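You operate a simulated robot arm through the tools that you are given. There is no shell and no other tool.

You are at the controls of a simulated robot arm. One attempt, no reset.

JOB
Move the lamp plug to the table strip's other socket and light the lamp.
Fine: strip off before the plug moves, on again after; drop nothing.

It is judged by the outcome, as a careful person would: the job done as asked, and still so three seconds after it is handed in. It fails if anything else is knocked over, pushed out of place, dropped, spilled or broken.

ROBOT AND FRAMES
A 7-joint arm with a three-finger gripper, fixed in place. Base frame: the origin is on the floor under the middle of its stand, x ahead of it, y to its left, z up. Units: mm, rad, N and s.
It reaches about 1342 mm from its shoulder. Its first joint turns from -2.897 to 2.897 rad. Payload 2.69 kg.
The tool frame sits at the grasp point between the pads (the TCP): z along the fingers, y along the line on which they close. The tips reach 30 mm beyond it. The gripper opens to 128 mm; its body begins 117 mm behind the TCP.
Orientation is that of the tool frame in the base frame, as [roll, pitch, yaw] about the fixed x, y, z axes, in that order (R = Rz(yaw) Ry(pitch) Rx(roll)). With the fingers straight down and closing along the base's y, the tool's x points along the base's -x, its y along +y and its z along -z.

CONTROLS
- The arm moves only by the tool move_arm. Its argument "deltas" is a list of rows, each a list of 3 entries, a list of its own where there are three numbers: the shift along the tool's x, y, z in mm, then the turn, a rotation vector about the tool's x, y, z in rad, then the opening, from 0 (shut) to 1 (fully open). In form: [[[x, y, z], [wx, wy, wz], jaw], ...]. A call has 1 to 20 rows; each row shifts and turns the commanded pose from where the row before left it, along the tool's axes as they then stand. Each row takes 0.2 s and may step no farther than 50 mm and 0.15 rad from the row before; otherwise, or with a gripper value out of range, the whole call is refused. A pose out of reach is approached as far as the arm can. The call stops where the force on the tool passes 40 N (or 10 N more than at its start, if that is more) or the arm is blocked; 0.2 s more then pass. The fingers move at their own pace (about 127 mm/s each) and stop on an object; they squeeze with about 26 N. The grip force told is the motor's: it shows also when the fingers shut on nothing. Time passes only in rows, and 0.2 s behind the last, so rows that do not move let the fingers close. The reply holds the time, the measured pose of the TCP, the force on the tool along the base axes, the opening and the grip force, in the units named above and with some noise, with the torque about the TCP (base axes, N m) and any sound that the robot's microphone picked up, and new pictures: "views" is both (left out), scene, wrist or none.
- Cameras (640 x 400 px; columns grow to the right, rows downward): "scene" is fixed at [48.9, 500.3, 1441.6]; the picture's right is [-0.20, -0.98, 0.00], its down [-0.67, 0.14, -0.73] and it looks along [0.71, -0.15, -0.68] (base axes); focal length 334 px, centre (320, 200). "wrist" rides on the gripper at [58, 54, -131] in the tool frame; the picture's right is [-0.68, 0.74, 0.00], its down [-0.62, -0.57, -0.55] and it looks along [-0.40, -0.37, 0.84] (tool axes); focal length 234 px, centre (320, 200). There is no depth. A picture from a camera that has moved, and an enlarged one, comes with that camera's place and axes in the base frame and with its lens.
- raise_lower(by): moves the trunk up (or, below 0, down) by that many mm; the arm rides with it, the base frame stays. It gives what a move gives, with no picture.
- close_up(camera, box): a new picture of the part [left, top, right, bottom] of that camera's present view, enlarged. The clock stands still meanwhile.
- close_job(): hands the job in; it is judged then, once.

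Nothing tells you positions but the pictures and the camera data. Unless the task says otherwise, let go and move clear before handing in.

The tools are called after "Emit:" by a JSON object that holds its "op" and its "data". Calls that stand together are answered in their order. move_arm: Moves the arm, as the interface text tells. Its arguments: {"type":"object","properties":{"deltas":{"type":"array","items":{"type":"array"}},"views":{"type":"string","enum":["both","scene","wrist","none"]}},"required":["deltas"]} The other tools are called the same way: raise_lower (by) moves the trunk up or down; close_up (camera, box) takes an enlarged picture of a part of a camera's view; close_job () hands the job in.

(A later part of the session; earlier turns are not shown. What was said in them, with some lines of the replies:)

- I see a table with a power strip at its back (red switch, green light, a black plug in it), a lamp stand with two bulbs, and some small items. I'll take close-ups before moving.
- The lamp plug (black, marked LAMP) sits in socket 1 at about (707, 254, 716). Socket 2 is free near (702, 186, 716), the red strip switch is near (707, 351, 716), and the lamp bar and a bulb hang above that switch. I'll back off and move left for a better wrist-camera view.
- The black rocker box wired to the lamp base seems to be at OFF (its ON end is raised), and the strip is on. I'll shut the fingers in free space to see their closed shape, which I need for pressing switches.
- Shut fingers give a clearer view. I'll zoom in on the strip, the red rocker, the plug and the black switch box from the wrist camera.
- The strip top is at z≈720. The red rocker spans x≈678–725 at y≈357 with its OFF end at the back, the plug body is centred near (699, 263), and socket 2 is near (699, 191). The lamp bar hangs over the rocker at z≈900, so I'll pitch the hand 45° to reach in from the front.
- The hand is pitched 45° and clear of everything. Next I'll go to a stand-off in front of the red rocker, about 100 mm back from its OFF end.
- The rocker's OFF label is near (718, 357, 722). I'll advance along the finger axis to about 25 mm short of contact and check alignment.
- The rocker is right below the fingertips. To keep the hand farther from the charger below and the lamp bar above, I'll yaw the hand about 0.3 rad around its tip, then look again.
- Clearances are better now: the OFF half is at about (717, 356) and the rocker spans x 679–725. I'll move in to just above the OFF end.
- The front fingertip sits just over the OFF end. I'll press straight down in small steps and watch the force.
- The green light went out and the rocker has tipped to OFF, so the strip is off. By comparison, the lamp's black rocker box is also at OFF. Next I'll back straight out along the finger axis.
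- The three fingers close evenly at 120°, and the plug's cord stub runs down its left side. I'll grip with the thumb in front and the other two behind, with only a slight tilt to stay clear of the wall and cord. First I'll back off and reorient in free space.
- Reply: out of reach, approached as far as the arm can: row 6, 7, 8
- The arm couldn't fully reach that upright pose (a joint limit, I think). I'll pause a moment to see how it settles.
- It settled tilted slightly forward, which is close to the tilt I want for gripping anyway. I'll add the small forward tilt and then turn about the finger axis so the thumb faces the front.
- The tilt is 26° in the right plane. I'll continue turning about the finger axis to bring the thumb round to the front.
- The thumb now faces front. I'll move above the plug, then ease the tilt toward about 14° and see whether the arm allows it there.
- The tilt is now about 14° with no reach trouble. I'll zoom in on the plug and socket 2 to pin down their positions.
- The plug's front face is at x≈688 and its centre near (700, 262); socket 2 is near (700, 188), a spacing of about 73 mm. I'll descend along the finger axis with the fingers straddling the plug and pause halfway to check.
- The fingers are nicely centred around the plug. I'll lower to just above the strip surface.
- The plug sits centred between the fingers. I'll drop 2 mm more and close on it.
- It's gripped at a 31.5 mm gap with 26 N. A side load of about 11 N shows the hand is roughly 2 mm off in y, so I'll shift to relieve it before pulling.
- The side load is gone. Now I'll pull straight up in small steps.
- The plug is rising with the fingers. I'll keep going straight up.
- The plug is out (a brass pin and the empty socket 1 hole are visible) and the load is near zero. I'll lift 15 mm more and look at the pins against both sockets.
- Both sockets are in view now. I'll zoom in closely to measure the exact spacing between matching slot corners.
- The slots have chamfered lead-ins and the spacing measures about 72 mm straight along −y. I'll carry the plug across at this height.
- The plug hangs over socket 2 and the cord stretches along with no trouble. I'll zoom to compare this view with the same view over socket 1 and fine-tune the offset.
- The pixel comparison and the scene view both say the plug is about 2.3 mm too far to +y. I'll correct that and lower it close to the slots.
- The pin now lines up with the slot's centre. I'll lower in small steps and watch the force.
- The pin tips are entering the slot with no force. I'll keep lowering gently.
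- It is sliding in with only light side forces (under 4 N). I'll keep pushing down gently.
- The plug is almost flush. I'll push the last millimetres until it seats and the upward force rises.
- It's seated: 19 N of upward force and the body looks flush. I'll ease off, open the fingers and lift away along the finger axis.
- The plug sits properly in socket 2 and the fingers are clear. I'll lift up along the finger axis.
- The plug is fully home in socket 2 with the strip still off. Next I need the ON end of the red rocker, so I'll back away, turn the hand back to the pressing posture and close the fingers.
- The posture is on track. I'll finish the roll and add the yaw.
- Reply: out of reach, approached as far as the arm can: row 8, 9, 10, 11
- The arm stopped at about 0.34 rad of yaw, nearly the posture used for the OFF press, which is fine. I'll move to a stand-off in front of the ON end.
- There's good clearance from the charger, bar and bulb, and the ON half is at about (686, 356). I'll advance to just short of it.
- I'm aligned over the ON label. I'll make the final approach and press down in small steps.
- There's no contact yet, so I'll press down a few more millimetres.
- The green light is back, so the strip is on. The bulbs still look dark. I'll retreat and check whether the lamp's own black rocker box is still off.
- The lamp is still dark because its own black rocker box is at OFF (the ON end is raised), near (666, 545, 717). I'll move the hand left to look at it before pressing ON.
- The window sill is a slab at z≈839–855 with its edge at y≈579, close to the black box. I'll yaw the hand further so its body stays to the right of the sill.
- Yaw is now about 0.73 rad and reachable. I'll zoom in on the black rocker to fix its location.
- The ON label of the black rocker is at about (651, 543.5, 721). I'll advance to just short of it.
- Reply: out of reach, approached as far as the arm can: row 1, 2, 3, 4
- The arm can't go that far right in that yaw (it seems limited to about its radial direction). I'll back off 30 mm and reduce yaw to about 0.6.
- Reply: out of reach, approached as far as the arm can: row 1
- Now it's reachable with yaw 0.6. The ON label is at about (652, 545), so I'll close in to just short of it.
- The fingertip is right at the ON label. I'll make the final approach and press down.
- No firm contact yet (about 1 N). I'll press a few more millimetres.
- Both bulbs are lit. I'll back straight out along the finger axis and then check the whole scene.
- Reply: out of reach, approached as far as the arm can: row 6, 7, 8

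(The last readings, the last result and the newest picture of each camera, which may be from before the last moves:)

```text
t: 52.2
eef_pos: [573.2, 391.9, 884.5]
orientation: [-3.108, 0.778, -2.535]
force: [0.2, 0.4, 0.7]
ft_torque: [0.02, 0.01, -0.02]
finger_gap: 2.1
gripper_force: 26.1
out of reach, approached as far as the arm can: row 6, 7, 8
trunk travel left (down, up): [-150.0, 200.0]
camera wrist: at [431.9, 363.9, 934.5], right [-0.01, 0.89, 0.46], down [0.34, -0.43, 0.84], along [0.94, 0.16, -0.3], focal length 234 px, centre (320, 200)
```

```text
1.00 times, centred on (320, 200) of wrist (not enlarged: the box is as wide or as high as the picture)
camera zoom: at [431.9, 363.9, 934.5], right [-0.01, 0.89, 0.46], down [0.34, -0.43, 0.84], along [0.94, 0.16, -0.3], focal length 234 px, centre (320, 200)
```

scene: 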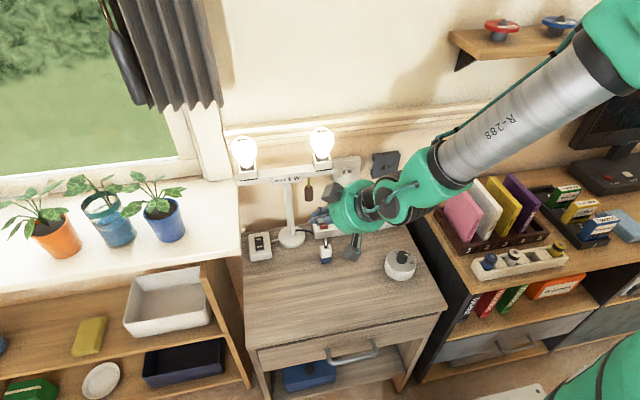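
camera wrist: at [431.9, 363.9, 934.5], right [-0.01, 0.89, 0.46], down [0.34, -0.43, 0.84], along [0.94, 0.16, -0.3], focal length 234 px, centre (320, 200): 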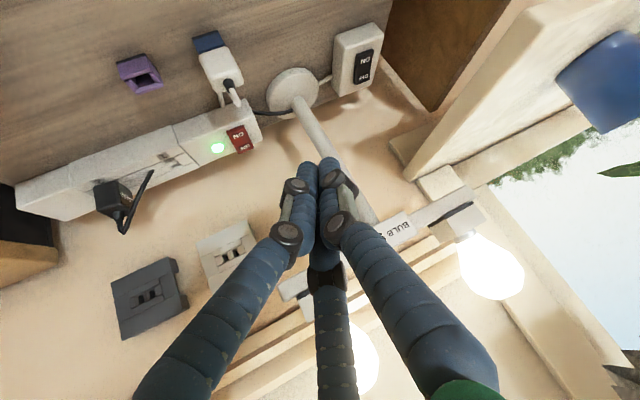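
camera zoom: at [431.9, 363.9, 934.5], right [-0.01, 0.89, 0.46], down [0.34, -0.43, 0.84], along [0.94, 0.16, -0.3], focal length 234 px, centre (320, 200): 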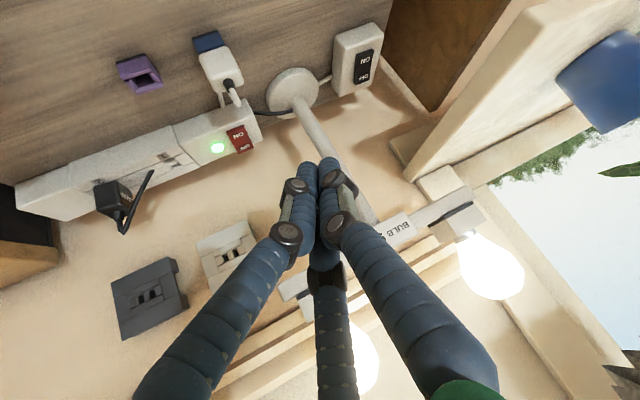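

The lamp is lit and everything is in place. I'll move the hand further back, clear of the table, and do a last check.

Emit:
{"op": "move_arm", "data": {"deltas": [[[0, 0, -35], [0, 0, 0], 0], [[0, 0, -35], [0, 0, 0], 0], [[0, 0, -35], [0, 0, 0], 0], [[0, 0, 0], [0, 0, 0], 0.3], [[0, 0, 0], [0, 0, 0], 0.3]]}}

Emit:
{"op": "close_up", "data": {"camera": "scene", "box": [225, 120, 425, 280]}}

Emit:
{"op": "close_up", "data": {"camera": "wrist", "box": [0, 60, 320, 260]}}

```text
t: 53.4
eef_pos: [509.8, 350.2, 960.5]
orientation: [-3.127, 0.784, -2.537]
force: [0.9, 0.1, 0.1]
ft_torque: [0.02, -0.01, -0.02]
finger_gap: 38.4
gripper_force: 0.0
trunk travel left (down, up): [-150.0, 200.0]
camera wrist: at [369.4, 319.0, 1011.6], right [-0.02, 0.88, 0.47], down [0.35, -0.43, 0.83], along [0.94, 0.18, -0.3], focal length 234 px, centre (320, 200)
```

scene: 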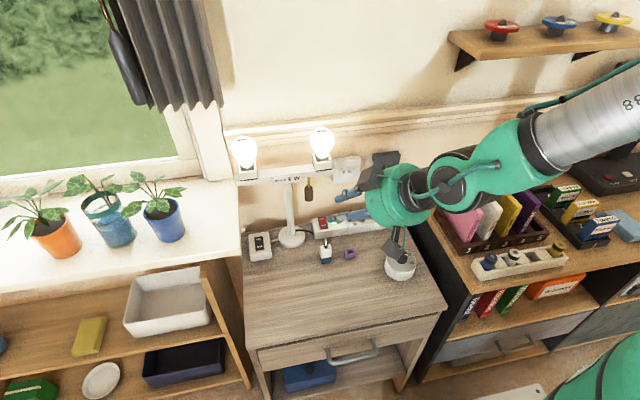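
wrist: 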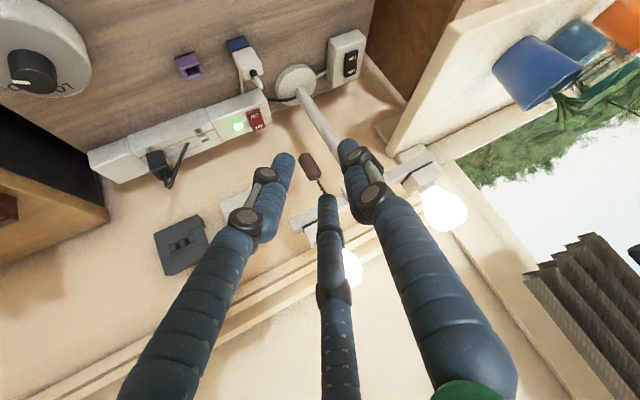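

```text
2.50 times, centred on (325, 200) of scene
camera zoom: at [48.9, 500.3, 1441.6], right [-0.2, -0.98, 0.0], down [-0.67, 0.14, -0.73], along [0.71, -0.15, -0.68], focal length 834 px, centre (308, 200)
```

zoom: 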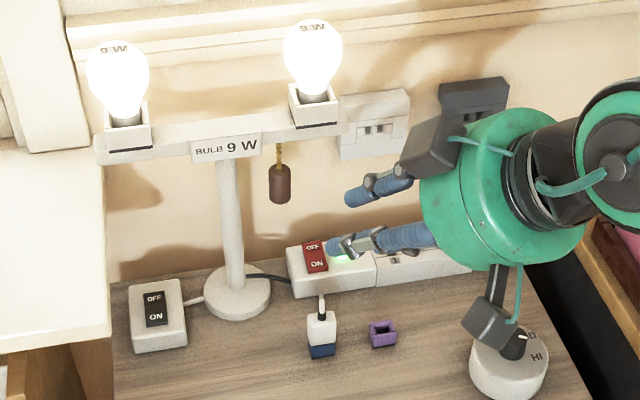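

```text
2.00 times, centred on (160, 160) of wrist
camera zoom: at [369.4, 319.0, 1011.6], right [-0.02, 0.88, 0.47], down [0.35, -0.43, 0.83], along [0.94, 0.18, -0.3], focal length 468 px, centre (640, 280)
```

zoom: 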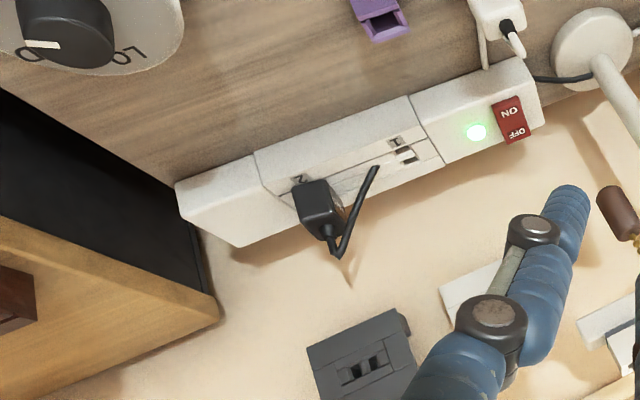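

The plug is seated in socket 2, the strip's green light is on and both bulbs are lit. The charger, purple cap and dial are where they were, and the hand is empty and clear. I'm handing the job in.

Emit:
{"op": "close_job", "data": {}}

```text
The job is handed in.
```

The lamp plug is now in socket 2 of the table strip, the strip is back on and both bulbs are lit. I handed the job in with the hand empty and clear of the table.

- **Strip:** I switched it off before touching the plug and its green light went out. I switched it back on only after the plug was pressed fully into socket 2.
- **Lamp switch:** the lamp stayed dark with the strip on, because its own black rocker box was set to OFF. I pressed that to ON and both bulbs lit.
- **Other items:** I dropped nothing. In the last pictures, everything else on the table and the shelves looked undisturbed.
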